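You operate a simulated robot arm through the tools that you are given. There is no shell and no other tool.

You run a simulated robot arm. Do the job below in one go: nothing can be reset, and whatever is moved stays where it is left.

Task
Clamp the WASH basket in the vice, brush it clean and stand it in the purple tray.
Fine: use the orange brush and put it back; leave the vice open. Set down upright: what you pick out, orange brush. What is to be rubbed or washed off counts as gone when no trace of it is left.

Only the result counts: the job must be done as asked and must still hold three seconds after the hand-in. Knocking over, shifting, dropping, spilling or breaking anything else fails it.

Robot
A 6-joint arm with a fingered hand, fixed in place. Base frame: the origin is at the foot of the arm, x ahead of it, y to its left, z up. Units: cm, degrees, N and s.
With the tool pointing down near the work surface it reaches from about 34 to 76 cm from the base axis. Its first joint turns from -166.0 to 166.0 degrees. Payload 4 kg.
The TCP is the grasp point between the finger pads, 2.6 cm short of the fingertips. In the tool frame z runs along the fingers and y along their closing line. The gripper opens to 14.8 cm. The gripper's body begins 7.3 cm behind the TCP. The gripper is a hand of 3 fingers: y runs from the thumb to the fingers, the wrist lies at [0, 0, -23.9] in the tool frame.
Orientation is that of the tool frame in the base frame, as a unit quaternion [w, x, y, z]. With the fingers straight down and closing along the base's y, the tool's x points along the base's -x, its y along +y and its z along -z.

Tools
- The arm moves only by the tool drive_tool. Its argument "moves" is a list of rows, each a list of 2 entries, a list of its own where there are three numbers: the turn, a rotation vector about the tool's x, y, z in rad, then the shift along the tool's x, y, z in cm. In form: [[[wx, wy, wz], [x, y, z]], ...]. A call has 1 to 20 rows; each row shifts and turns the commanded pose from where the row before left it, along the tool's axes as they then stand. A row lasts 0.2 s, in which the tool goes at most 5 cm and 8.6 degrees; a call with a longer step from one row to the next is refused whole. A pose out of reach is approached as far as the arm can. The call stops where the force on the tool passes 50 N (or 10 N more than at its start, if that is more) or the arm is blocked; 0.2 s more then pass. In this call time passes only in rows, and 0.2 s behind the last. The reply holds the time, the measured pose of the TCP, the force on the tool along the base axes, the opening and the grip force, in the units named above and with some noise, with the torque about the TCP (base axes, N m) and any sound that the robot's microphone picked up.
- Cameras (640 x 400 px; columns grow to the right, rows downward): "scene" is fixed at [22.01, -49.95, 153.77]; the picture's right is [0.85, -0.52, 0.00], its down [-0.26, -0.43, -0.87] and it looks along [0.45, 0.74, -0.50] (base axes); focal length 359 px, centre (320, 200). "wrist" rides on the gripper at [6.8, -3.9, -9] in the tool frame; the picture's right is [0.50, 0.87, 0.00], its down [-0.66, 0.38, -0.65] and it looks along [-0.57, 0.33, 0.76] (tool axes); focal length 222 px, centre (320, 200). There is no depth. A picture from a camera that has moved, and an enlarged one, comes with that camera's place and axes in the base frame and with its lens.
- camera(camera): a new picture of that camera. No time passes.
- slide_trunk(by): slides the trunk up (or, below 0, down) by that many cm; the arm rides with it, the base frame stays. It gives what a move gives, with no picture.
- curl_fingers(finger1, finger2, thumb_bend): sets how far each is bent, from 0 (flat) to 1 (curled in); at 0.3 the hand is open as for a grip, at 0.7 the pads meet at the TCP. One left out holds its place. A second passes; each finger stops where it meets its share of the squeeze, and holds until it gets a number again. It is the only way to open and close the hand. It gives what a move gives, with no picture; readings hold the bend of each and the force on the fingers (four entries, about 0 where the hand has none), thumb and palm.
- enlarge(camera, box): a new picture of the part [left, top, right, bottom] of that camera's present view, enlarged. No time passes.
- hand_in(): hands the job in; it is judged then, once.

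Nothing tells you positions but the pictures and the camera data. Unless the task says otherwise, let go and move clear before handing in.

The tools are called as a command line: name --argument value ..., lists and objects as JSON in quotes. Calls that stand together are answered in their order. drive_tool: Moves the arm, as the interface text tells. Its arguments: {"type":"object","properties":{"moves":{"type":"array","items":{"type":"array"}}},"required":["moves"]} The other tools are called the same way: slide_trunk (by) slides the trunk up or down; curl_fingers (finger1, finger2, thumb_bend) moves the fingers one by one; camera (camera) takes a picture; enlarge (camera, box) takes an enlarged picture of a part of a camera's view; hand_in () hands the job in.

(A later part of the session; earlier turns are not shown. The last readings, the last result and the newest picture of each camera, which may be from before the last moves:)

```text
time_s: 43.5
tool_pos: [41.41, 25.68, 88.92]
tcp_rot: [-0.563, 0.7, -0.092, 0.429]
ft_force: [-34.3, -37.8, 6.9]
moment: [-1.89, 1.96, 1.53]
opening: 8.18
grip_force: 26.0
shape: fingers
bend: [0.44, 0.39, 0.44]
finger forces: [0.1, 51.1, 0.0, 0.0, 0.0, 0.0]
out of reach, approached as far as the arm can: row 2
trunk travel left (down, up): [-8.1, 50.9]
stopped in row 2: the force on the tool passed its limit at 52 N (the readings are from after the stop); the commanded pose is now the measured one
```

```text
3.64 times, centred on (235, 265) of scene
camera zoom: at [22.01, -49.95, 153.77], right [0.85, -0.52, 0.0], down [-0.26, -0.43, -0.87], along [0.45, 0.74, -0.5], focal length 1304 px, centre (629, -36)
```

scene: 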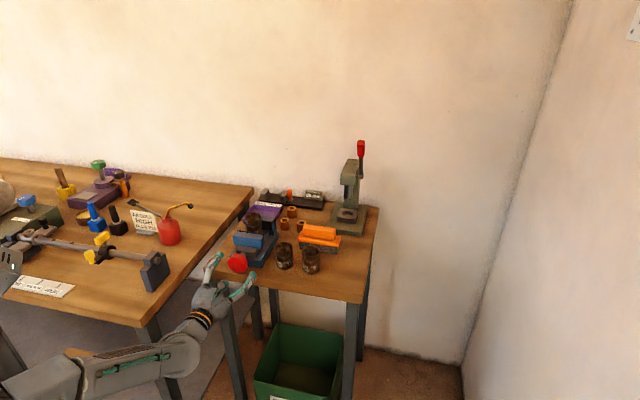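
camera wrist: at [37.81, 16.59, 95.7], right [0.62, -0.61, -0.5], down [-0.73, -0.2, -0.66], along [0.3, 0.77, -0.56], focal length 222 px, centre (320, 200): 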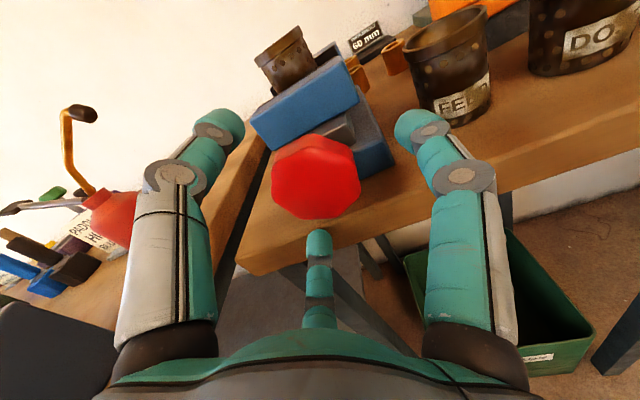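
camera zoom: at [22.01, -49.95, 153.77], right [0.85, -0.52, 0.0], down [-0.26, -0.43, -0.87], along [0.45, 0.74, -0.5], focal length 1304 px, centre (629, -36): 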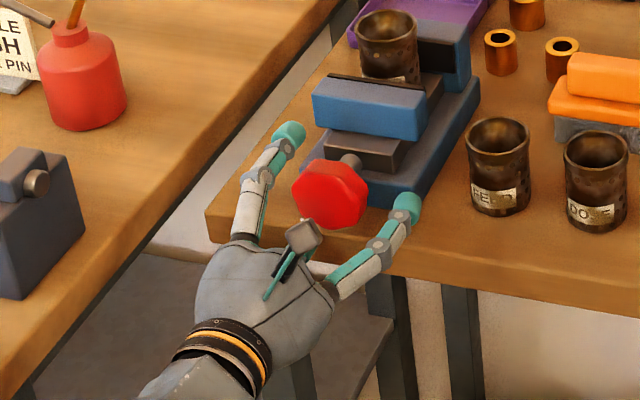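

A lower finger met the table's front edge and the arm stopped. I'll back away, roll the hand 30° so no finger points down, and come in again with the fingers curled closer.

drive_tool --moves '[[[0, 0, 0], [0, 0, -2.5]], [[0, 0, 0.1309], [0, 0, -0.5]], [[0, 0, 0.1309], [0, 0, 0]], [[0, 0, 0.1309], [0, 0, 0]], [[0, 0, 0.1309], [0, 0, 0]]]'

curl_fingers --finger1 0.47 --finger2 0.47 --thumb_bend 0.47

camera --camera "wrist"

enlarge --camera "scene" --box '[180, 210, 290, 320]'

```text
time_s: 44.7
tool_pos: [39.54, 23.99, 88.73]
tcp_rot: [0.654, -0.654, 0.27, -0.268]
ft_force: [-1.0, 0.4, -0.1]
moment: [0.01, 0.01, 0.02]
opening: 8.19
grip_force: 0.0
shape: fingers
bend: [0.44, 0.44, 0.44]
finger forces: [0.0, 0.0, 0.0, 0.1, 0.0, 0.1]
trunk travel left (down, up): [-8.1, 50.9]
```

```text
time_s: 45.7
tool_pos: [39.5, 23.89, 88.73]
tcp_rot: [0.654, -0.654, 0.269, -0.268]
ft_force: [-0.3, 0.1, -0.2]
moment: [-0.04, -0.03, -0.02]
opening: 7.28
grip_force: 0.2
shape: fingers
bend: [0.47, 0.47, 0.47]
finger forces: [0.0, 0.0, 0.0, 0.0, 0.0, 0.1]
trunk travel left (down, up): [-8.1, 50.9]
```

```text
taken
camera wrist: at [38.02, 12.79, 92.73], right [0.35, -0.35, -0.87], down [-0.93, 0.0, -0.38], along [0.13, 0.94, -0.33], focal length 222 px, centre (320, 200)
```

wrist: 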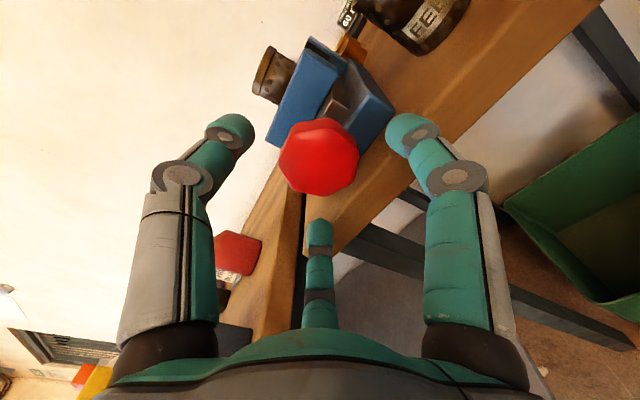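

```text
3.64 times, centred on (235, 265) of scene
camera zoom: at [22.01, -49.95, 153.77], right [0.85, -0.52, 0.0], down [-0.26, -0.43, -0.87], along [0.45, 0.74, -0.5], focal length 1304 px, centre (629, -36)
```

zoom: 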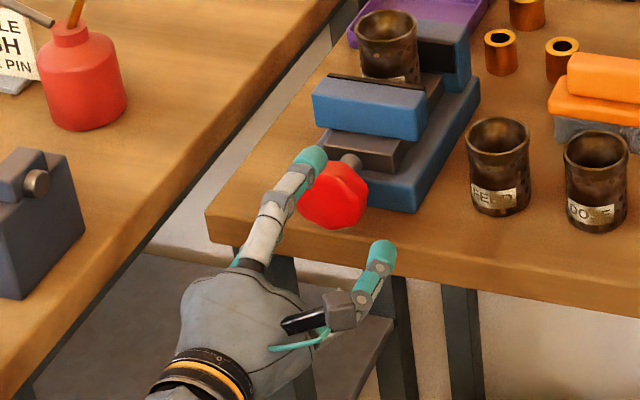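

The thumb is now up and the two fingers are at lower left and right. I'll zoom to recentre on the knob.

enlarge --camera "wrist" --box '[250, 90, 390, 220]'

```text
3.08 times, centred on (320, 155) of wrist
camera zoom: at [38.02, 12.79, 92.73], right [0.35, -0.35, -0.87], down [-0.93, 0.0, -0.38], along [0.13, 0.94, -0.33], focal length 684 px, centre (320, 338)
```

zoom: 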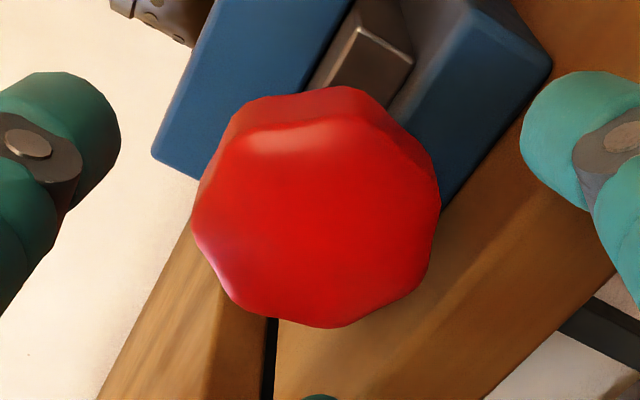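

I'll centre by about half a centimetre and advance again around the knob.

drive_tool --moves '[[[0, 0, 0], [-0.46, 0.15, 0]], [[0, 0, 0], [0, 0, 1.7]], [[0, 0, 0], [0, 0, 1.0]], [[0, 0, 0], [0, 0, 0.7]]]'

camera --camera "wrist"

enlarge --camera "scene" --box '[180, 210, 290, 320]'

```text
time_s: 46.7
tool_pos: [41.72, 26.47, 88.43]
tcp_rot: [0.654, -0.654, 0.269, -0.268]
ft_force: [0.0, 0.4, 0.1]
moment: [-0.04, -0.01, 0.01]
opening: 7.26
grip_force: 0.1
shape: fingers
bend: [0.47, 0.47, 0.47]
finger forces: [0.0, 0.0, 0.0, 0.1, 0.0, 0.0]
trunk travel left (down, up): [-8.1, 50.9]
```

```text
taken
camera wrist: at [40.18, 15.41, 92.46], right [0.35, -0.35, -0.87], down [-0.93, 0.0, -0.38], along [0.13, 0.94, -0.33], focal length 222 px, centre (320, 200)
```

wrist: 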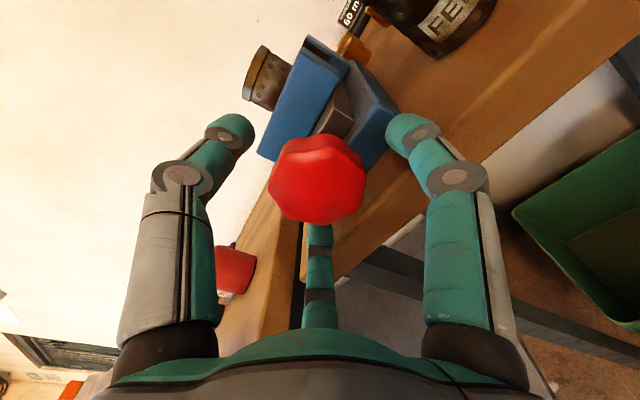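

```text
3.64 times, centred on (235, 265) of scene
camera zoom: at [22.01, -49.95, 153.77], right [0.85, -0.52, 0.0], down [-0.26, -0.43, -0.87], along [0.45, 0.74, -0.5], focal length 1304 px, centre (629, -36)
```

zoom: 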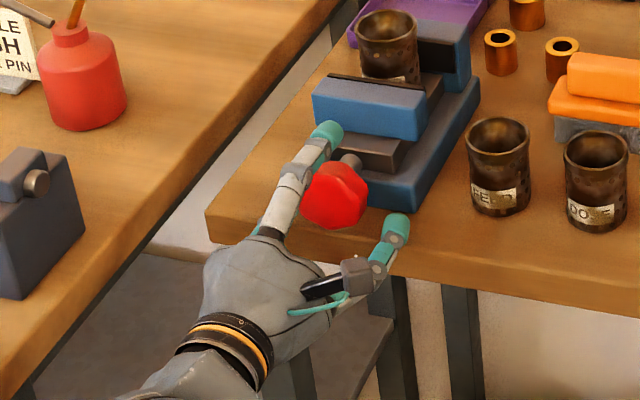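

The fingers are around the knob without contact. I'll close them gently onto it.

drive_tool --moves '[[[0, 0, 0], [-0.2, -0.1, 0]]]'

curl_fingers --finger1 0.53 --finger2 0.53 --thumb_bend 0.53

camera --camera "wrist"

```text
time_s: 47.1
tool_pos: [41.62, 26.68, 88.55]
tcp_rot: [0.654, -0.654, 0.27, -0.268]
ft_force: [0.5, -0.6, 0.5]
moment: [0.02, -0.01, 0.01]
opening: 7.25
grip_force: 0.1
shape: fingers
bend: [0.47, 0.47, 0.47]
finger forces: [0.0, 0.0, 0.0, 0.0, 0.0, 0.1]
trunk travel left (down, up): [-8.1, 50.9]
```

```text
time_s: 48.1
tool_pos: [41.38, 26.79, 88.56]
tcp_rot: [0.654, -0.653, 0.269, -0.269]
ft_force: [0.6, -0.1, 0.0]
moment: [-0.01, 0.01, 0.02]
opening: 5.28
grip_force: 0.0
shape: fingers
bend: [0.53, 0.53, 0.53]
finger forces: [0.0, 0.0, 0.1, 0.0, 0.0, 0.1]
trunk travel left (down, up): [-8.1, 50.9]
```

```text
taken
camera wrist: at [39.98, 15.62, 92.52], right [0.35, -0.35, -0.87], down [-0.93, 0.0, -0.38], along [0.13, 0.94, -0.33], focal length 222 px, centre (320, 200)
```

wrist: 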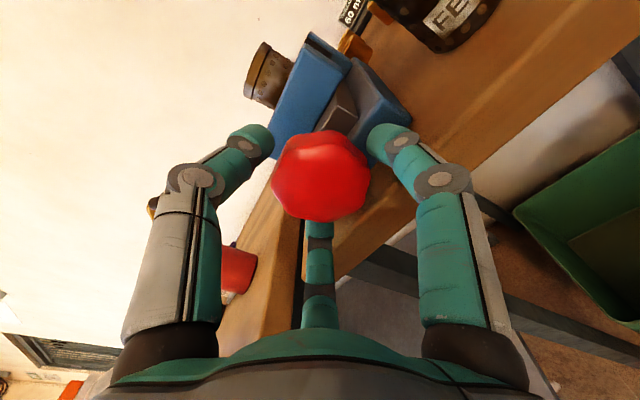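

No contact yet. I'll squeeze further until the grip is firm.

curl_fingers --finger1 0.58 --finger2 0.58 --thumb_bend 0.58

curl_fingers --finger1 0.7 --finger2 0.7 --thumb_bend 0.7

camera --camera "wrist"

enlarge --camera "scene" --box '[180, 210, 290, 320]'

```text
time_s: 49.1
tool_pos: [41.53, 26.71, 88.66]
tcp_rot: [0.655, -0.653, 0.27, -0.268]
ft_force: [0.4, 0.1, 0.1]
moment: [0.02, -0.01, -0.02]
opening: 4.49
grip_force: 1.5
shape: fingers
bend: [0.55, 0.55, 0.56]
finger forces: [1.5, 1.2, 0.0, 0.0, 1.8, 0.1]
trunk travel left (down, up): [-8.1, 50.9]
```

```text
time_s: 50.1
tool_pos: [41.6, 26.66, 88.62]
tcp_rot: [0.655, -0.653, 0.269, -0.269]
ft_force: [2.4, 1.1, 11.3]
moment: [0.18, -0.2, 0.0]
opening: 4.2
grip_force: 18.1
shape: fingers
bend: [0.55, 0.56, 0.59]
finger forces: [8.4, 8.3, 0.0, 0.1, 19.4, 0.1]
trunk travel left (down, up): [-8.1, 50.9]
```

```text
taken
camera wrist: at [39.96, 15.62, 92.59], right [0.36, -0.35, -0.87], down [-0.93, 0.0, -0.38], along [0.13, 0.94, -0.33], focal length 222 px, centre (320, 200)
```

wrist: 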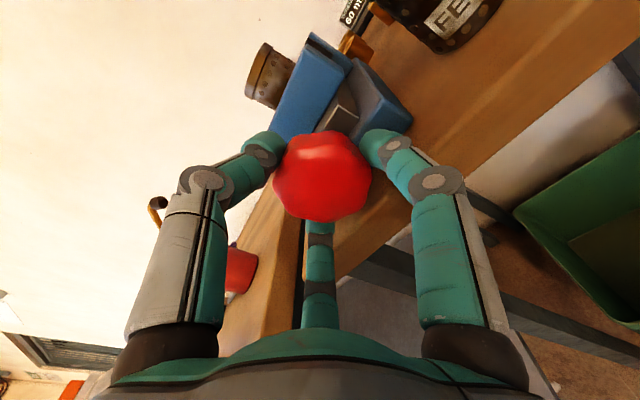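

```text
3.64 times, centred on (235, 265) of scene
camera zoom: at [22.01, -49.95, 153.77], right [0.85, -0.52, 0.0], down [-0.26, -0.43, -0.87], along [0.45, 0.74, -0.5], focal length 1304 px, centre (629, -36)
```

zoom: 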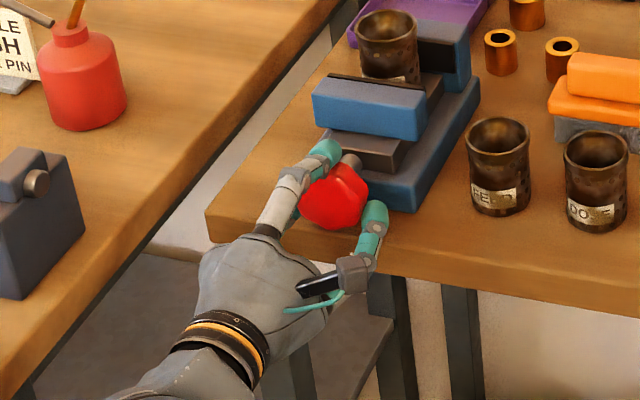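

The knob is gripped. I'll make a short clockwise turn first to test the torque and watch the jaw.

drive_tool --moves '[[[0, 0, 0.13], [0, 0, 0]], [[0, 0, 0.13], [0, 0, 0]], [[0, 0, 0.13], [0, 0, 0]]]'

enlarge --camera "scene" --box '[180, 210, 290, 320]'

camera --camera "wrist"

```text
time_s: 50.9
tool_pos: [41.48, 26.66, 88.65]
tcp_rot: [0.694, -0.588, 0.392, -0.136]
ft_force: [5.8, 1.6, 9.0]
moment: [0.13, -0.25, -0.08]
opening: 4.19
grip_force: 17.9
shape: fingers
bend: [0.55, 0.56, 0.59]
finger forces: [9.3, 7.8, 0.0, 0.0, 18.5, 0.0]
trunk travel left (down, up): [-8.1, 50.9]
```

```text
3.64 times, centred on (235, 265) of scene
camera zoom: at [22.01, -49.95, 153.77], right [0.85, -0.52, 0.0], down [-0.26, -0.43, -0.87], along [0.45, 0.74, -0.5], focal length 1304 px, centre (629, -36)
```

zoom: 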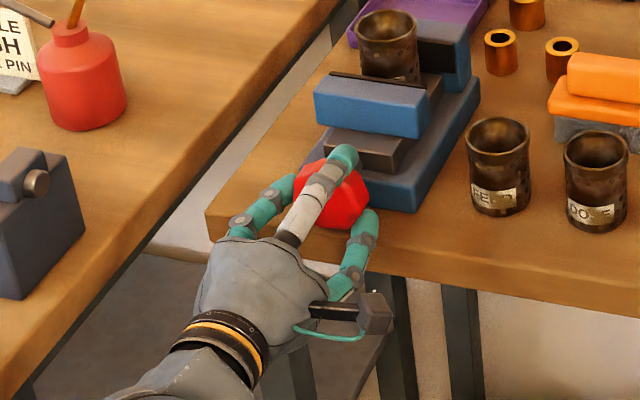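

```text
taken
camera wrist: at [40.63, 14.9, 89.74], right [0.09, -0.09, -0.99], down [-0.99, 0.06, -0.1], along [0.07, 0.99, -0.08], focal length 222 px, centre (320, 200)
```

wrist: 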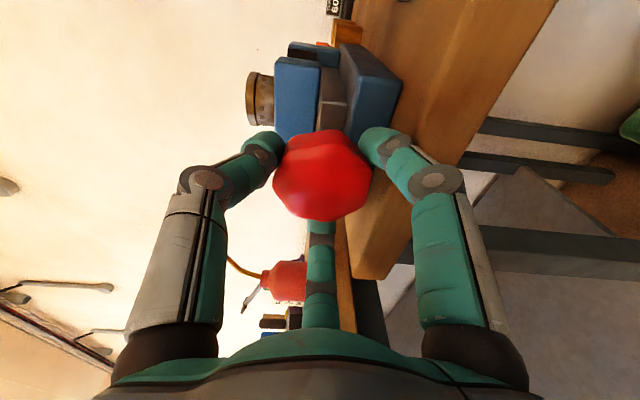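

The knob turns easily and the front jaw has moved slightly toward the basket, so clockwise is right. I'll continue turning.

drive_tool --moves '[[[0, 0, 0.14], [0, 0, 0]], [[0, 0, 0.14], [0, 0, 0]], [[0, 0, 0.14], [0, 0, 0]], [[0, 0, 0.14], [0, 0, 0]]]'

enlarge --camera "scene" --box '[180, 200, 290, 310]'

camera --camera "wrist"

```text
time_s: 51.9
tool_pos: [41.42, 26.71, 88.65]
tcp_rot: [0.705, -0.456, 0.54, 0.06]
ft_force: [9.4, -4.3, 8.0]
moment: [0.09, -0.24, -0.26]
opening: 4.17
grip_force: 18.1
shape: fingers
bend: [0.55, 0.56, 0.59]
finger forces: [8.6, 7.6, 0.0, 0.1, 20.3, 0.0]
trunk travel left (down, up): [-8.1, 50.9]
```

```text
3.64 times, centred on (235, 255) of scene
camera zoom: at [22.01, -49.95, 153.77], right [0.85, -0.52, 0.0], down [-0.26, -0.43, -0.87], along [0.45, 0.74, -0.5], focal length 1304 px, centre (629, 0)
```

zoom: 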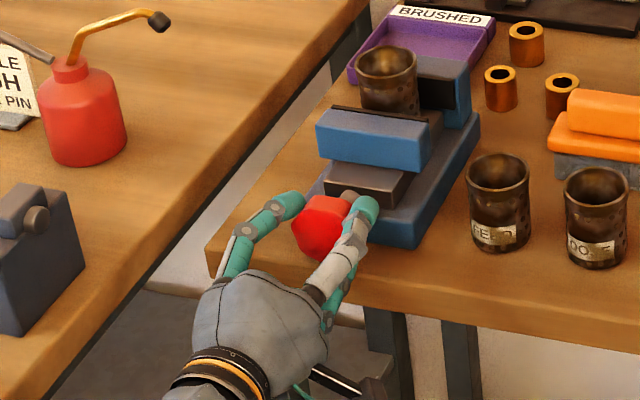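

```text
taken
camera wrist: at [40.2, 15.35, 85.46], right [-0.3, 0.29, -0.91], down [-0.95, 0.02, 0.32], along [0.11, 0.96, 0.27], focal length 222 px, centre (320, 200)
```

wrist: 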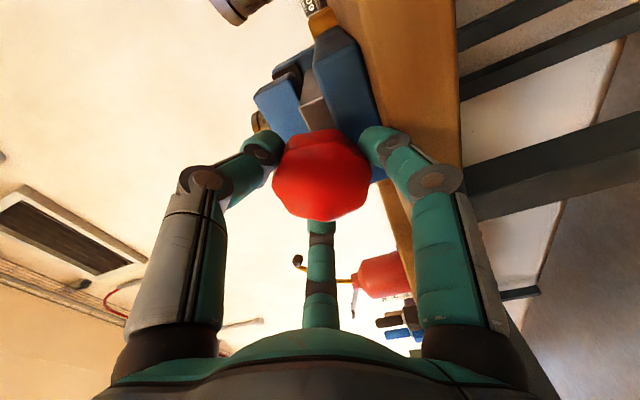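

The jaw is closing steadily with no snag. I'll continue.

drive_tool --moves '[[[0, 0, 0.14], [0, 0, 0]], [[0, 0, 0.14], [0, 0, 0]], [[0, 0, 0.14], [0, 0, 0]], [[0, 0, 0.14], [0, 0, 0]], [[0, 0, 0.14], [0, 0, 0]]]'

enlarge --camera "scene" --box '[180, 200, 290, 310]'

```text
time_s: 53.1
tool_pos: [41.58, 26.71, 88.67]
tcp_rot: [0.64, -0.244, 0.664, 0.299]
ft_force: [10.4, -7.1, 1.5]
moment: [-0.03, -0.11, -0.35]
opening: 4.19
grip_force: 18.1
shape: fingers
bend: [0.56, 0.56, 0.59]
finger forces: [7.8, 8.3, 0.0, 0.0, 20.5, 0.0]
trunk travel left (down, up): [-8.1, 50.9]
```

```text
3.64 times, centred on (235, 255) of scene
camera zoom: at [22.01, -49.95, 153.77], right [0.85, -0.52, 0.0], down [-0.26, -0.43, -0.87], along [0.45, 0.74, -0.5], focal length 1304 px, centre (629, 0)
```

zoom: 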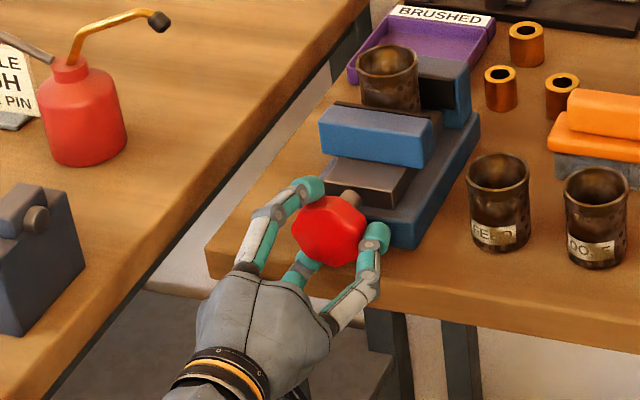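

The front jaw is approaching the basket. I'll continue in shorter strokes, watching the torque.

drive_tool --moves '[[[0, 0, 0.14], [0, 0, 0]], [[0, 0, 0.14], [0, 0, 0]], [[0, 0, 0.14], [0, 0, 0]]]'

enlarge --camera "scene" --box '[210, 200, 290, 270]'

```text
time_s: 53.9
tool_pos: [41.48, 26.66, 88.53]
tcp_rot: [0.563, -0.101, 0.701, 0.426]
ft_force: [12.0, -5.3, -2.5]
moment: [-0.09, -0.05, -0.35]
opening: 4.2
grip_force: 18.0
shape: fingers
bend: [0.56, 0.56, 0.59]
finger forces: [7.7, 9.0, 0.1, 0.0, 19.7, 0.0]
trunk travel left (down, up): [-8.1, 50.9]
```

```text
5.71 times, centred on (250, 235) of scene
camera zoom: at [22.01, -49.95, 153.77], right [0.85, -0.52, 0.0], down [-0.26, -0.43, -0.87], along [0.45, 0.74, -0.5], focal length 2049 px, centre (720, 0)
```

zoom: 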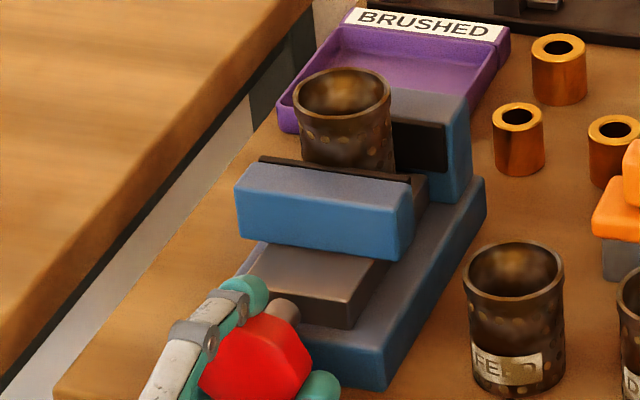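

The front jaw has moved about 1.35 cm and is almost at the basket. I'll keep turning in short strokes.

drive_tool --moves '[[[0, 0, 0.14], [0, 0, 0]], [[0, 0, 0.14], [0, 0, 0]], [[0, 0, 0.14], [0, 0, 0]]]'

enlarge --camera "scene" --box '[210, 200, 290, 270]'

```text
time_s: 54.7
tool_pos: [41.54, 26.58, 88.5]
tcp_rot: [0.462, 0.048, 0.706, 0.534]
ft_force: [9.7, -5.1, -6.8]
moment: [-0.15, 0.02, -0.34]
opening: 4.18
grip_force: 17.3
shape: fingers
bend: [0.56, 0.56, 0.59]
finger forces: [7.5, 9.0, 0.1, 0.1, 18.3, 0.0]
trunk travel left (down, up): [-8.1, 50.9]
```

```text
5.71 times, centred on (250, 235) of scene
camera zoom: at [22.01, -49.95, 153.77], right [0.85, -0.52, 0.0], down [-0.26, -0.43, -0.87], along [0.45, 0.74, -0.5], focal length 2049 px, centre (720, 0)
```

zoom: 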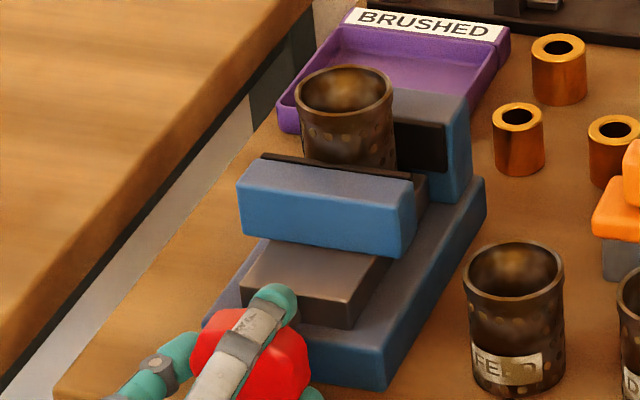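

The jaw now pushes the basket toward the rear jaw. I'll continue carefully.

drive_tool --moves '[[[0, 0, 0.14], [0, 0, 0]], [[0, 0, 0.14], [0, 0, 0]], [[0, 0, 0.14], [0, 0, 0]], [[0, 0, 0.14], [0, 0, 0]]]'

enlarge --camera "scene" --box '[210, 200, 290, 270]'

```text
time_s: 55.7
tool_pos: [41.52, 26.83, 88.56]
tcp_rot: [0.297, 0.239, 0.665, 0.642]
ft_force: [7.2, -5.1, -10.7]
moment: [-0.63, -0.31, -0.26]
opening: 3.54
grip_force: 19.0
shape: fingers
bend: [0.57, 0.57, 0.59]
finger forces: [8.6, 10.2, 0.1, 0.0, 18.1, 0.0]
trunk travel left (down, up): [-8.1, 50.9]
```

```text
5.71 times, centred on (250, 235) of scene
camera zoom: at [22.01, -49.95, 153.77], right [0.85, -0.52, 0.0], down [-0.26, -0.43, -0.87], along [0.45, 0.74, -0.5], focal length 2049 px, centre (720, 0)
```

zoom: 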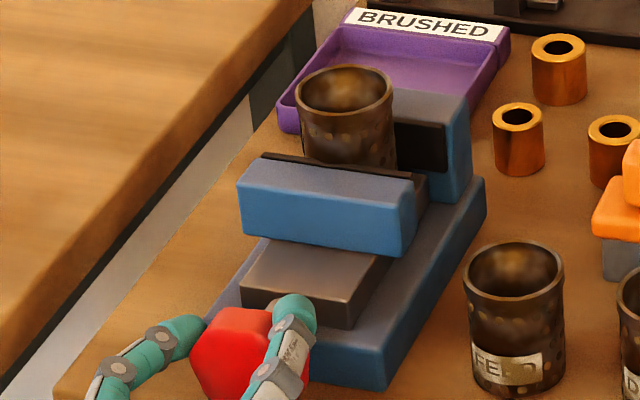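

The torque has risen and the jaw no longer moves, so the basket appears to be clamped. I'll add one small turn to confirm.

drive_tool --moves '[[[0, 0, 0.12], [0, 0, 0]]]'

camera --camera "wrist"

enlarge --camera "scene" --box '[225, 195, 285, 255]'

```text
time_s: 56.1
tool_pos: [41.49, 26.67, 88.52]
tcp_rot: [0.258, 0.279, 0.65, 0.658]
ft_force: [8.2, -3.6, -12.5]
moment: [-0.76, -0.39, -0.21]
opening: 3.52
grip_force: 18.8
shape: fingers
bend: [0.57, 0.57, 0.59]
finger forces: [8.3, 9.8, 0.0, 0.0, 19.9, 0.1]
trunk travel left (down, up): [-8.1, 50.9]
```

```text
taken
camera wrist: at [30.34, 25.22, 84.96], right [-0.33, 0.33, 0.88], down [0.01, -0.93, 0.36], along [0.94, 0.13, 0.31], focal length 222 px, centre (320, 200)
```

wrist: 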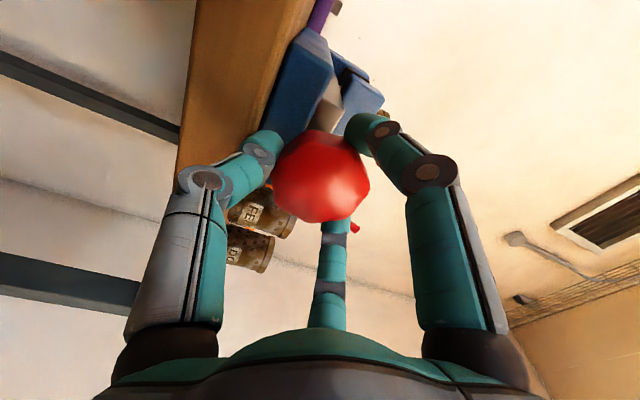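

```text
6.67 times, centred on (255, 225) of scene
camera zoom: at [22.01, -49.95, 153.77], right [0.85, -0.52, 0.0], down [-0.26, -0.43, -0.87], along [0.45, 0.74, -0.5], focal length 2390 px, centre (753, 33)
```

zoom: 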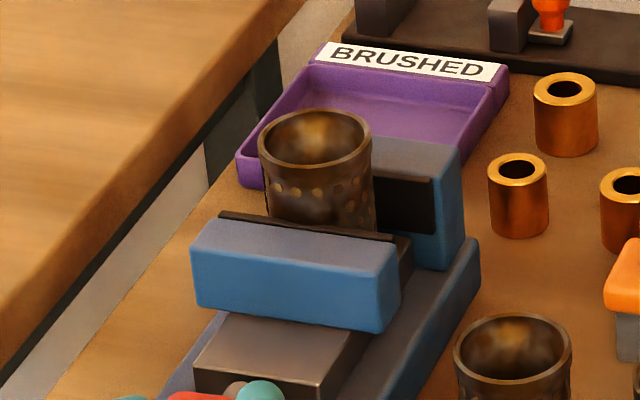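

The basket moved back about 0.8 cm to the rear jaw and the torque is rising. I'll tighten a bit more to make sure it's firm.

drive_tool --moves '[[[0, 0, 0.12], [0, 0, 0]], [[0, 0, 0.12], [0, 0, 0]]]'

enlarge --camera "scene" --box '[225, 195, 285, 255]'

```text
time_s: 56.7
tool_pos: [41.64, 26.95, 88.76]
tcp_rot: [0.176, 0.355, 0.612, 0.684]
ft_force: [4.4, 3.7, -14.1]
moment: [-0.76, -0.4, -0.07]
opening: 3.17
grip_force: 20.1
shape: fingers
bend: [0.59, 0.58, 0.59]
finger forces: [9.4, 11.2, 0.1, 0.0, 19.4, 0.0]
trunk travel left (down, up): [-8.1, 50.9]
```

```text
6.67 times, centred on (255, 225) of scene
camera zoom: at [22.01, -49.95, 153.77], right [0.85, -0.52, 0.0], down [-0.26, -0.43, -0.87], along [0.45, 0.74, -0.5], focal length 2390 px, centre (753, 33)
```

zoom: 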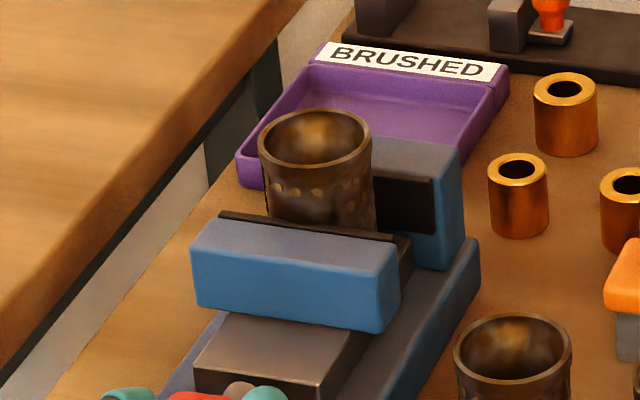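

The turn now just slips at about 0.8 N·m and the basket sits still, so it is clamped. I'll release the knob slightly and withdraw straight back.

curl_fingers --finger1 0.52 --finger2 0.52 --thumb_bend 0.53

drive_tool --moves '[[[0, 0, 0], [0, 0, -1.5]], [[0, 0, 0], [0, 0, -2]]]'

camera --camera "wrist"

enlarge --camera "scene" --box '[180, 190, 290, 300]'

```text
time_s: 57.7
tool_pos: [41.65, 26.8, 88.66]
tcp_rot: [0.177, 0.354, 0.612, 0.684]
ft_force: [0.3, 0.2, -0.2]
moment: [0.02, 0.01, -0.02]
opening: 5.36
grip_force: 0.1
shape: fingers
bend: [0.52, 0.52, 0.53]
finger forces: [0.0, 0.1, 0.0, 0.1, 0.0, 0.0]
trunk travel left (down, up): [-8.1, 50.9]
```

```text
time_s: 58.3
tool_pos: [39.09, 24.16, 88.64]
tcp_rot: [0.178, 0.355, 0.612, 0.684]
ft_force: [0.2, -0.4, 0.3]
moment: [0.01, 0.03, 0.02]
opening: 5.39
grip_force: 0.0
shape: fingers
bend: [0.52, 0.52, 0.53]
finger forces: [0.0, 0.0, 0.0, 0.1, 0.0, 0.0]
trunk travel left (down, up): [-8.1, 50.9]
```

```text
taken
camera wrist: at [27.48, 23.16, 86.79], right [-0.18, 0.18, 0.97], down [0.06, -0.98, 0.19], along [0.98, 0.09, 0.16], focal length 222 px, centre (320, 200)
```

wrist: 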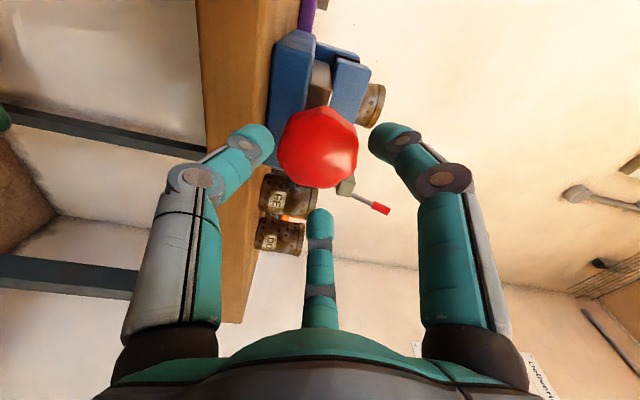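

```text
3.64 times, centred on (235, 245) of scene
camera zoom: at [22.01, -49.95, 153.77], right [0.85, -0.52, 0.0], down [-0.26, -0.43, -0.87], along [0.45, 0.74, -0.5], focal length 1304 px, centre (629, 36)
```

zoom: 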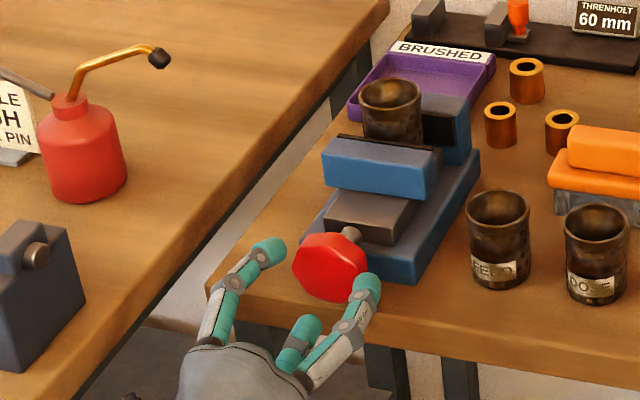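

The vice is closed on the basket and the hand is clear. Next I'll raise the trunk again and turn the hand back to pointing down, ready to fetch the orange brush.

slide_trunk --by 20

drive_tool --moves '[[[0, 0, -0.131], [0, 0, 0]], [[0, 0, -0.131], [0, 0, 0]], [[0.1428, 0, 0], [0, 0, 0]], [[0.1428, 0, 0], [0, 0, 0]], [[0.1428, 0, 0], [0, 0, 0]], [[0.1428, 0, 0], [0, 0, 0]], [[0.1428, 0, 0], [0, 0, 0]], [[0.1428, 0, 0], [0, 0, 0]], [[0.1428, 0, 0], [0, 0, 0]], [[0.1428, 0, 0], [0, 0, 0]], [[0.1428, 0, 0], [0, 0, 0]], [[0.1428, 0, 0], [0, 0, 0]], [[0.1428, 0, 0], [0, 0, 0]]]'

camera --camera "scene"

```text
time_s: 60.5
tool_pos: [39.22, 24.06, 108.54]
tcp_rot: [0.178, 0.355, 0.612, 0.684]
ft_force: [0.6, -0.4, 0.7]
moment: [0.0, -0.02, -0.01]
opening: 5.37
grip_force: 0.0
shape: fingers
bend: [0.52, 0.52, 0.53]
finger forces: [0.1, 0.0, 0.0, 0.1, 0.1, 0.0]
trunk travel left (down, up): [-28.1, 30.9]
```

```text
time_s: 63.3
tool_pos: [44.0, 7.9, 96.82]
tcp_rot: [-0.005, 0.373, 0.928, 0.007]
ft_force: [-0.6, 0.2, -0.4]
moment: [0.01, -0.04, -0.01]
opening: 5.35
grip_force: 0.0
shape: fingers
bend: [0.52, 0.52, 0.53]
finger forces: [0.0, 0.0, 0.0, 0.1, 0.0, 0.0]
out of reach, approached as far as the arm can: row 8, 9, 10, 11, 12, 13
trunk travel left (down, up): [-28.1, 30.9]
```

```text
taken
```

scene: 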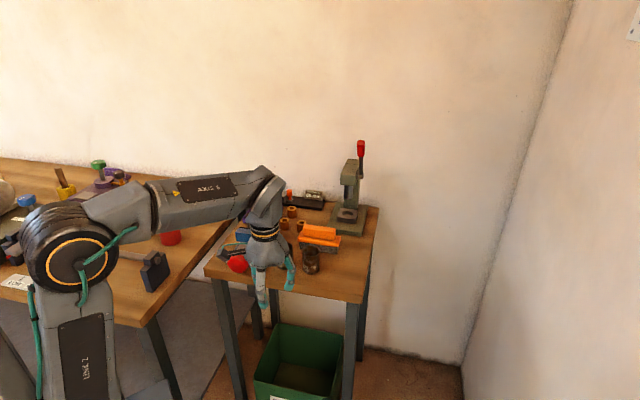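

The arm couldn't hold that height with the trunk so low, so it ended up lower and off to the side, but the hand points down correctly and touched nothing. I'll check the tables, then raise the trunk fully.

slide_trunk --by 28

camera --camera "scene"

camera --camera "wrist"

```text
time_s: 66.1
tool_pos: [43.91, 7.97, 124.77]
tcp_rot: [-0.003, 0.374, 0.927, 0.009]
ft_force: [-1.0, 0.1, -0.8]
moment: [-0.02, 0.0, 0.06]
opening: 5.4
grip_force: 0.1
shape: fingers
bend: [0.52, 0.52, 0.53]
finger forces: [0.0, 0.2, 0.0, 0.0, 0.0, 0.0]
trunk travel left (down, up): [-56.1, 2.9]
```

```text
taken
```

scene: 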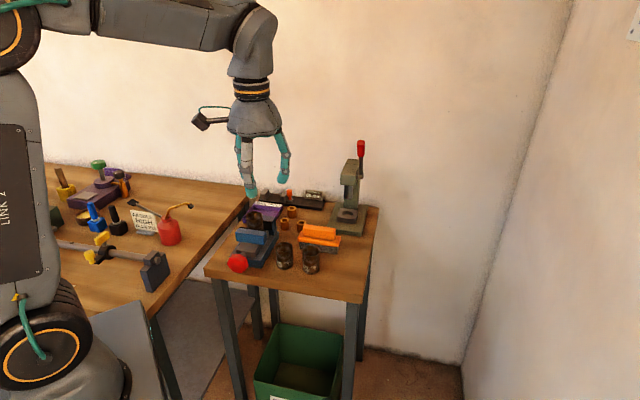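

```text
taken
camera wrist: at [36.36, 9.75, 133.92], right [0.24, 0.97, 0.02], down [0.73, -0.19, 0.65], along [0.63, -0.14, -0.76], focal length 222 px, centre (320, 200)
```

wrist: 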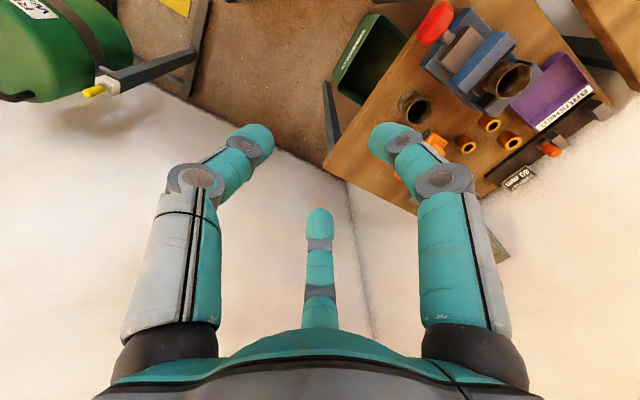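

Everything is still in place. I'll fly over to above the orange brush with the hand levelled.

drive_tool --moves '[[[0.0143, -0.0124, 0.0184], [0, 3.5, 2.0]], [[0, 0, 0], [-0.45, 3.55, 2.5]], [[0, 0, 0], [-0.45, 3.55, 2.5]], [[0, 0, 0], [-0.45, 3.55, 2.5]], [[0, 0, 0], [-0.45, 3.55, 2.5]], [[0, 0, 0], [-0.45, 3.55, 2.5]], [[0, 0, 0], [-0.45, 3.55, 2.5]], [[0, 0, 0], [-0.45, 3.55, 2.5]], [[0, 0, 0], [-0.45, 3.55, 2.5]]]'

curl_fingers --finger1 0.42 --finger2 0.42 --thumb_bend 0.42

camera --camera "wrist"

camera --camera "scene"

```text
time_s: 68.1
tool_pos: [66.82, 19.61, 97.96]
tcp_rot: [0.001, 0.377, 0.926, 0.006]
ft_force: [0.9, -0.3, -0.4]
moment: [0.03, -0.03, 0.0]
opening: 5.37
grip_force: 0.0
shape: fingers
bend: [0.52, 0.52, 0.53]
finger forces: [0.0, 0.1, 0.0, 0.0, 0.0, 0.0]
out of reach, approached as far as the arm can: row 1, 2, 3, 4, 5, 6, 7, 8, 9
trunk travel left (down, up): [-56.1, 2.9]
```

```text
time_s: 69.1
tool_pos: [66.89, 19.68, 98.04]
tcp_rot: [0.0, 0.377, 0.926, 0.006]
ft_force: [1.1, -0.7, 0.6]
moment: [-0.01, -0.04, 0.03]
opening: 8.81
grip_force: 0.0
shape: fingers
bend: [0.42, 0.42, 0.42]
finger forces: [0.1, 0.0, 0.0, 0.0, 0.0, 0.0]
trunk travel left (down, up): [-56.1, 2.9]
```

```text
taken
camera wrist: at [59.19, 21.56, 107.1], right [0.25, 0.97, 0.01], down [0.73, -0.2, 0.65], along [0.64, -0.15, -0.76], focal length 222 px, centre (320, 200)
```

wrist: 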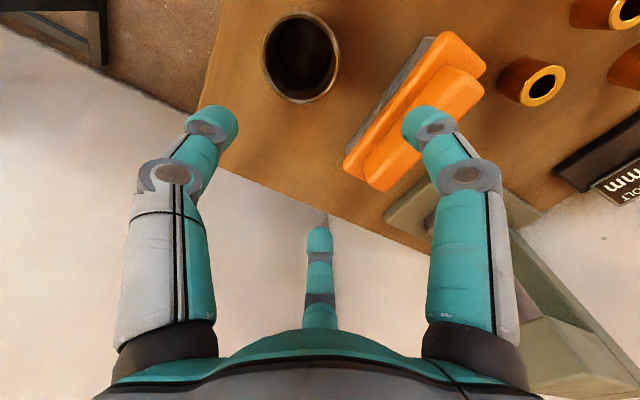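

```text
taken
```

scene: 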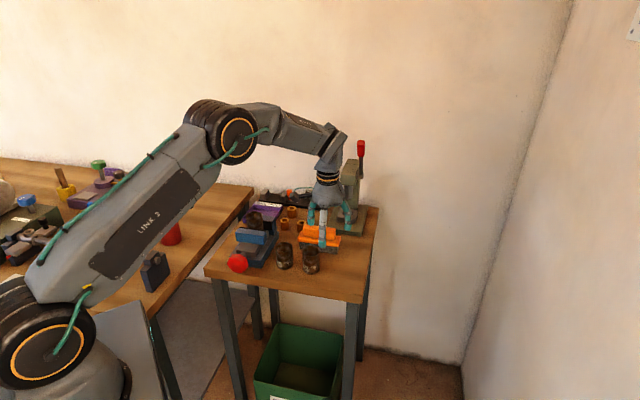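

The arm is at some joint limit in this roll, since it flags "out of reach" although the place itself is near. I'll rise a little and test rolling the hand the other way to see if that frees it.

drive_tool --moves '[[[0, 0, 0], [0, 0, -3]], [[0, 0, -0.14], [0, 0, -1]], [[0, 0, -0.14], [0, 0, 0]], [[0, 0, -0.14], [0, 0, 0]]]'

drive_tool --moves '[[[0, 0, -0.14], [0, 0, 0]], [[0, 0, -0.14], [0, 0, 0]], [[0, 0, -0.14], [0, 0, 0]]]'

camera --camera "scene"

```text
time_s: 70.1
tool_pos: [66.33, 18.44, 101.43]
tcp_rot: [0.0, 0.18, 0.984, 0.001]
ft_force: [0.1, -0.4, -1.0]
moment: [-0.04, 0.0, 0.0]
opening: 8.84
grip_force: 0.1
shape: fingers
bend: [0.42, 0.42, 0.42]
finger forces: [0.0, 0.0, 0.1, 0.0, 0.0, 0.1]
out of reach, approached as far as the arm can: row 1
trunk travel left (down, up): [-56.1, 2.9]
```

```text
time_s: 70.9
tool_pos: [66.36, 18.54, 101.38]
tcp_rot: [-0.001, -0.028, 1.0, 0.0]
ft_force: [0.0, -0.6, -0.6]
moment: [0.0, 0.0, 0.03]
opening: 8.81
grip_force: 0.1
shape: fingers
bend: [0.42, 0.42, 0.42]
finger forces: [0.0, 0.0, 0.0, 0.0, 0.0, 0.0]
trunk travel left (down, up): [-56.1, 2.9]
```

```text
taken
```

scene: 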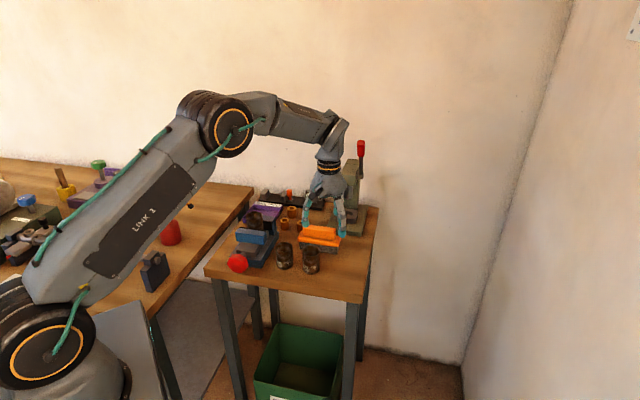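

Rolling the other way frees the wrist. I'll turn the hand the long way round, so the thumb ends up on the far side of the brush.

drive_tool --moves '[[[0, 0, -0.14375], [0, 0, 0]], [[0, 0, -0.14375], [0, 0, 0]], [[0, 0, -0.14375], [0, 0, 0]], [[0, 0, -0.14375], [0, 0, 0]], [[0, 0, -0.14375], [0, 0, 0]], [[0, 0, -0.14375], [0, 0, 0]], [[0, 0, -0.14375], [0, 0, 0]], [[0, 0, -0.14375], [0, 0, 0]], [[0, 0, -0.14375], [0, 0, 0]], [[0, 0, -0.14375], [0, 0, 0]], [[0, 0, -0.14375], [0, 0, 0]], [[0, 0, -0.14375], [0, 0, 0]], [[0, 0, -0.14375], [0, 0, 0]], [[0, 0, -0.14375], [0, 0, 0]], [[0, 0, -0.14375], [0, 0, 0]], [[0, 0, -0.14375], [0, 0, 0]]]'

camera --camera "wrist"

```text
time_s: 74.3
tool_pos: [66.3, 18.53, 101.4]
tcp_rot: [0.002, 0.924, -0.382, 0.0]
ft_force: [-0.9, -0.7, 1.3]
moment: [-0.01, 0.03, -0.02]
opening: 8.82
grip_force: 0.0
shape: fingers
bend: [0.42, 0.42, 0.42]
finger forces: [0.0, 0.0, 0.0, 0.0, 0.0, 0.1]
trunk travel left (down, up): [-56.1, 2.9]
```

```text
taken
camera wrist: at [73.87, 16.6, 110.59], right [-0.26, -0.97, 0.0], down [-0.73, 0.19, 0.65], along [-0.63, 0.17, -0.76], focal length 222 px, centre (320, 200)
```

wrist: 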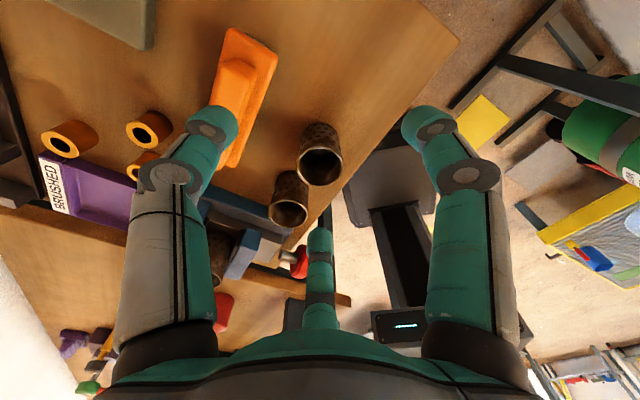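

The roll is as wanted. I'll now move over the brush's centre, still at z ≈ 101.

drive_tool --moves '[[[0, 0, 0], [-1.457, -2.873, 0]], [[0, 0, 0], [-1.457, -2.873, 0]], [[0, 0, 0], [-1.457, -2.873, 0]]]'

camera --camera "wrist"

enlarge --camera "scene" --box '[260, 120, 400, 280]'

```text
time_s: 75.1
tool_pos: [69.48, 27.52, 101.68]
tcp_rot: [0.001, 0.924, -0.382, 0.0]
ft_force: [0.2, 0.3, 1.2]
moment: [-0.02, 0.01, -0.03]
opening: 8.81
grip_force: 0.0
shape: fingers
bend: [0.42, 0.42, 0.42]
finger forces: [0.0, 0.1, 0.0, 0.0, 0.0, 0.0]
trunk travel left (down, up): [-56.1, 2.9]
```

```text
taken
camera wrist: at [76.92, 25.65, 110.74], right [-0.26, -0.97, 0.0], down [-0.73, 0.2, 0.65], along [-0.63, 0.17, -0.76], focal length 222 px, centre (320, 200)
```

wrist: 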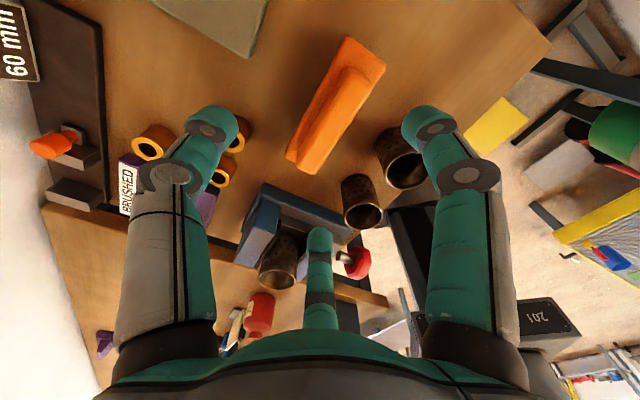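

```text
2.50 times, centred on (330, 200) of scene
camera zoom: at [22.01, -49.95, 153.77], right [0.85, -0.52, 0.0], down [-0.26, -0.43, -0.87], along [0.45, 0.74, -0.5], focal length 896 px, centre (295, 200)
```

zoom: 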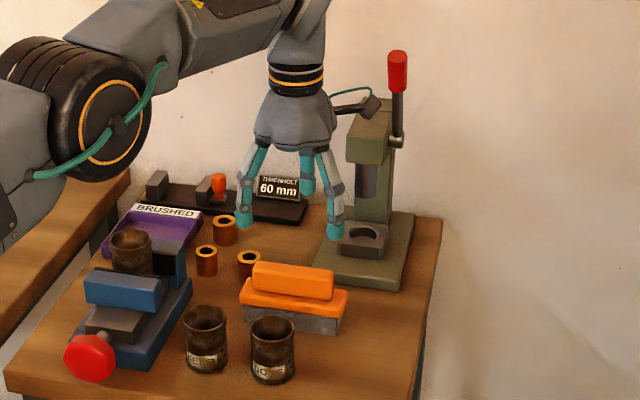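

I'll zoom in on the brush from here to align the hand with its handle.

enlarge --camera "wrist" --box '[270, 20, 410, 190]'

```text
2.35 times, centred on (340, 105) of wrist
camera zoom: at [76.92, 25.65, 110.74], right [-0.26, -0.97, 0.0], down [-0.73, 0.2, 0.65], along [-0.63, 0.17, -0.76], focal length 523 px, centre (273, 424)
```

zoom: 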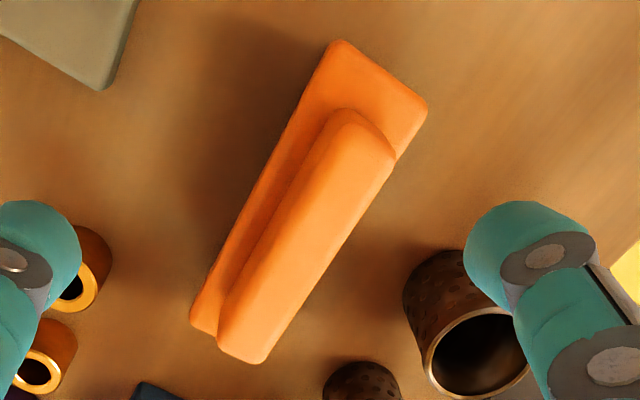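

The brush centre is about 0.85 cm nearer than the hand. I'll shift and go down part way, then check again.

drive_tool --moves '[[[0, 0, 0], [-0.15, 0.85, 0]], [[0, 0, 0], [0, 0, 3]], [[0, 0, 0], [0, 0, 2.5]]]'

camera --camera "wrist"

enlarge --camera "wrist" --box '[250, 60, 430, 230]'

enlarge --camera "scene" --box '[280, 180, 380, 270]'

```text
time_s: 75.9
tool_pos: [68.83, 27.19, 96.0]
tcp_rot: [0.001, 0.924, -0.383, 0.0]
ft_force: [0.3, 0.3, -0.4]
moment: [-0.01, -0.01, 0.01]
opening: 8.82
grip_force: 0.0
shape: fingers
bend: [0.42, 0.42, 0.42]
finger forces: [0.0, 0.0, 0.0, 0.0, 0.1, 0.0]
trunk travel left (down, up): [-56.1, 2.9]
```

```text
taken
camera wrist: at [76.34, 25.26, 105.1], right [-0.26, -0.97, 0.0], down [-0.73, 0.2, 0.65], along [-0.63, 0.17, -0.76], focal length 222 px, centre (320, 200)
```

wrist: 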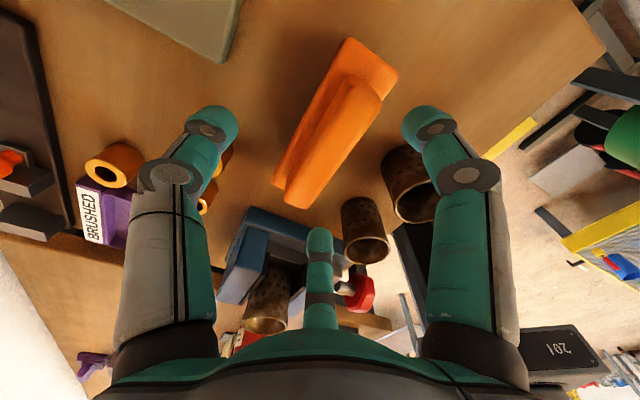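

```text
2.35 times, centred on (340, 145) of wrist
camera zoom: at [76.34, 25.26, 105.1], right [-0.26, -0.97, 0.0], down [-0.73, 0.2, 0.65], along [-0.63, 0.17, -0.76], focal length 523 px, centre (273, 329)
```

zoom: 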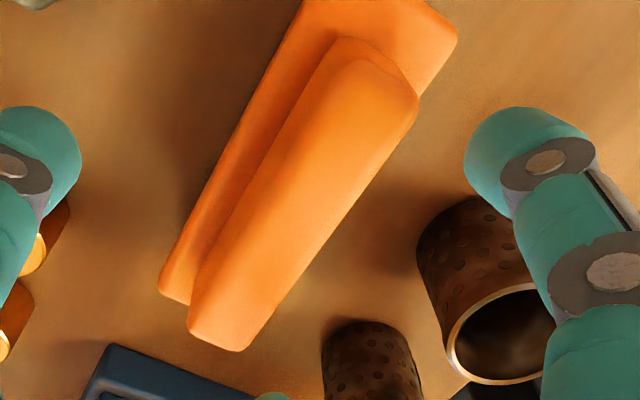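

```text
4.44 times, centred on (330, 225) of scene
camera zoom: at [22.01, -49.95, 153.77], right [0.85, -0.52, 0.0], down [-0.26, -0.43, -0.87], along [0.45, 0.74, -0.5], focal length 1594 px, centre (276, 89)
```

zoom: 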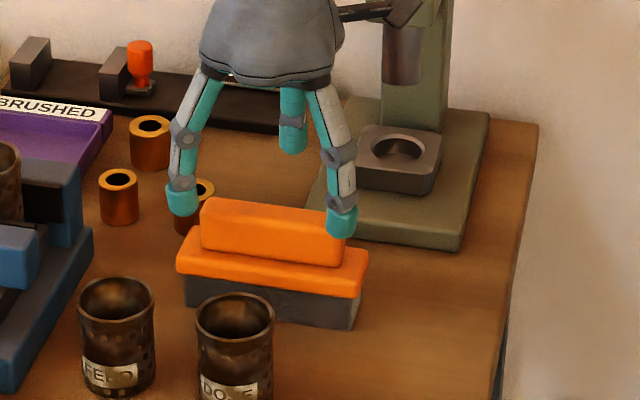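

I'll make a last small correction and go down so the fingertips sit on either side of the handle, just above the brush's plate.

drive_tool --moves '[[[0, 0, 0], [-0.25, 0.4, 0]], [[0, 0, 0], [0, 0, 2.2]], [[0, 0, 0], [0, 0, 2.0]]]'

enlarge --camera "scene" --box '[280, 180, 380, 270]'

camera --camera "wrist"

```text
time_s: 76.7
tool_pos: [68.25, 26.98, 91.81]
tcp_rot: [0.0, 0.924, -0.383, 0.0]
ft_force: [-0.7, -0.5, 0.6]
moment: [-0.02, 0.04, 0.01]
opening: 8.78
grip_force: 0.2
shape: fingers
bend: [0.42, 0.42, 0.42]
finger forces: [0.0, 0.1, 0.0, 0.1, 0.0, 0.0]
trunk travel left (down, up): [-56.1, 2.9]
```

```text
4.44 times, centred on (330, 225) of scene
camera zoom: at [22.01, -49.95, 153.77], right [0.85, -0.52, 0.0], down [-0.26, -0.43, -0.87], along [0.45, 0.74, -0.5], focal length 1594 px, centre (276, 89)
```

zoom: 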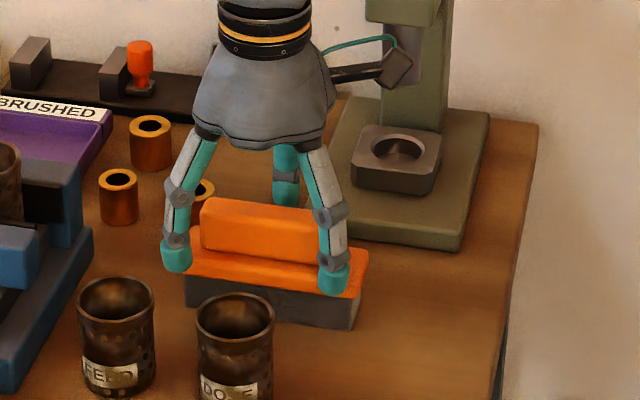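

```text
taken
camera wrist: at [75.63, 25.03, 100.86], right [-0.26, -0.97, 0.0], down [-0.73, 0.2, 0.65], along [-0.63, 0.17, -0.76], focal length 222 px, centre (320, 200)
```

wrist: 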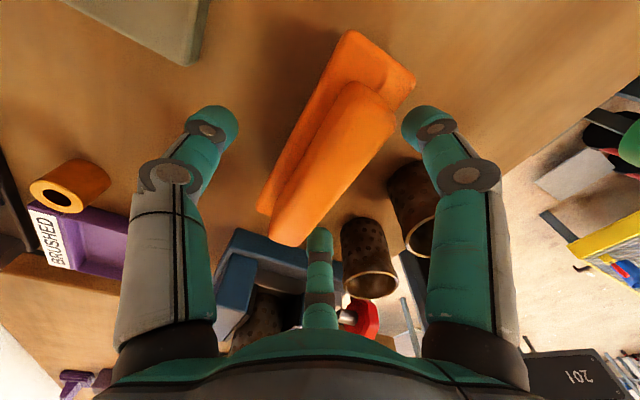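

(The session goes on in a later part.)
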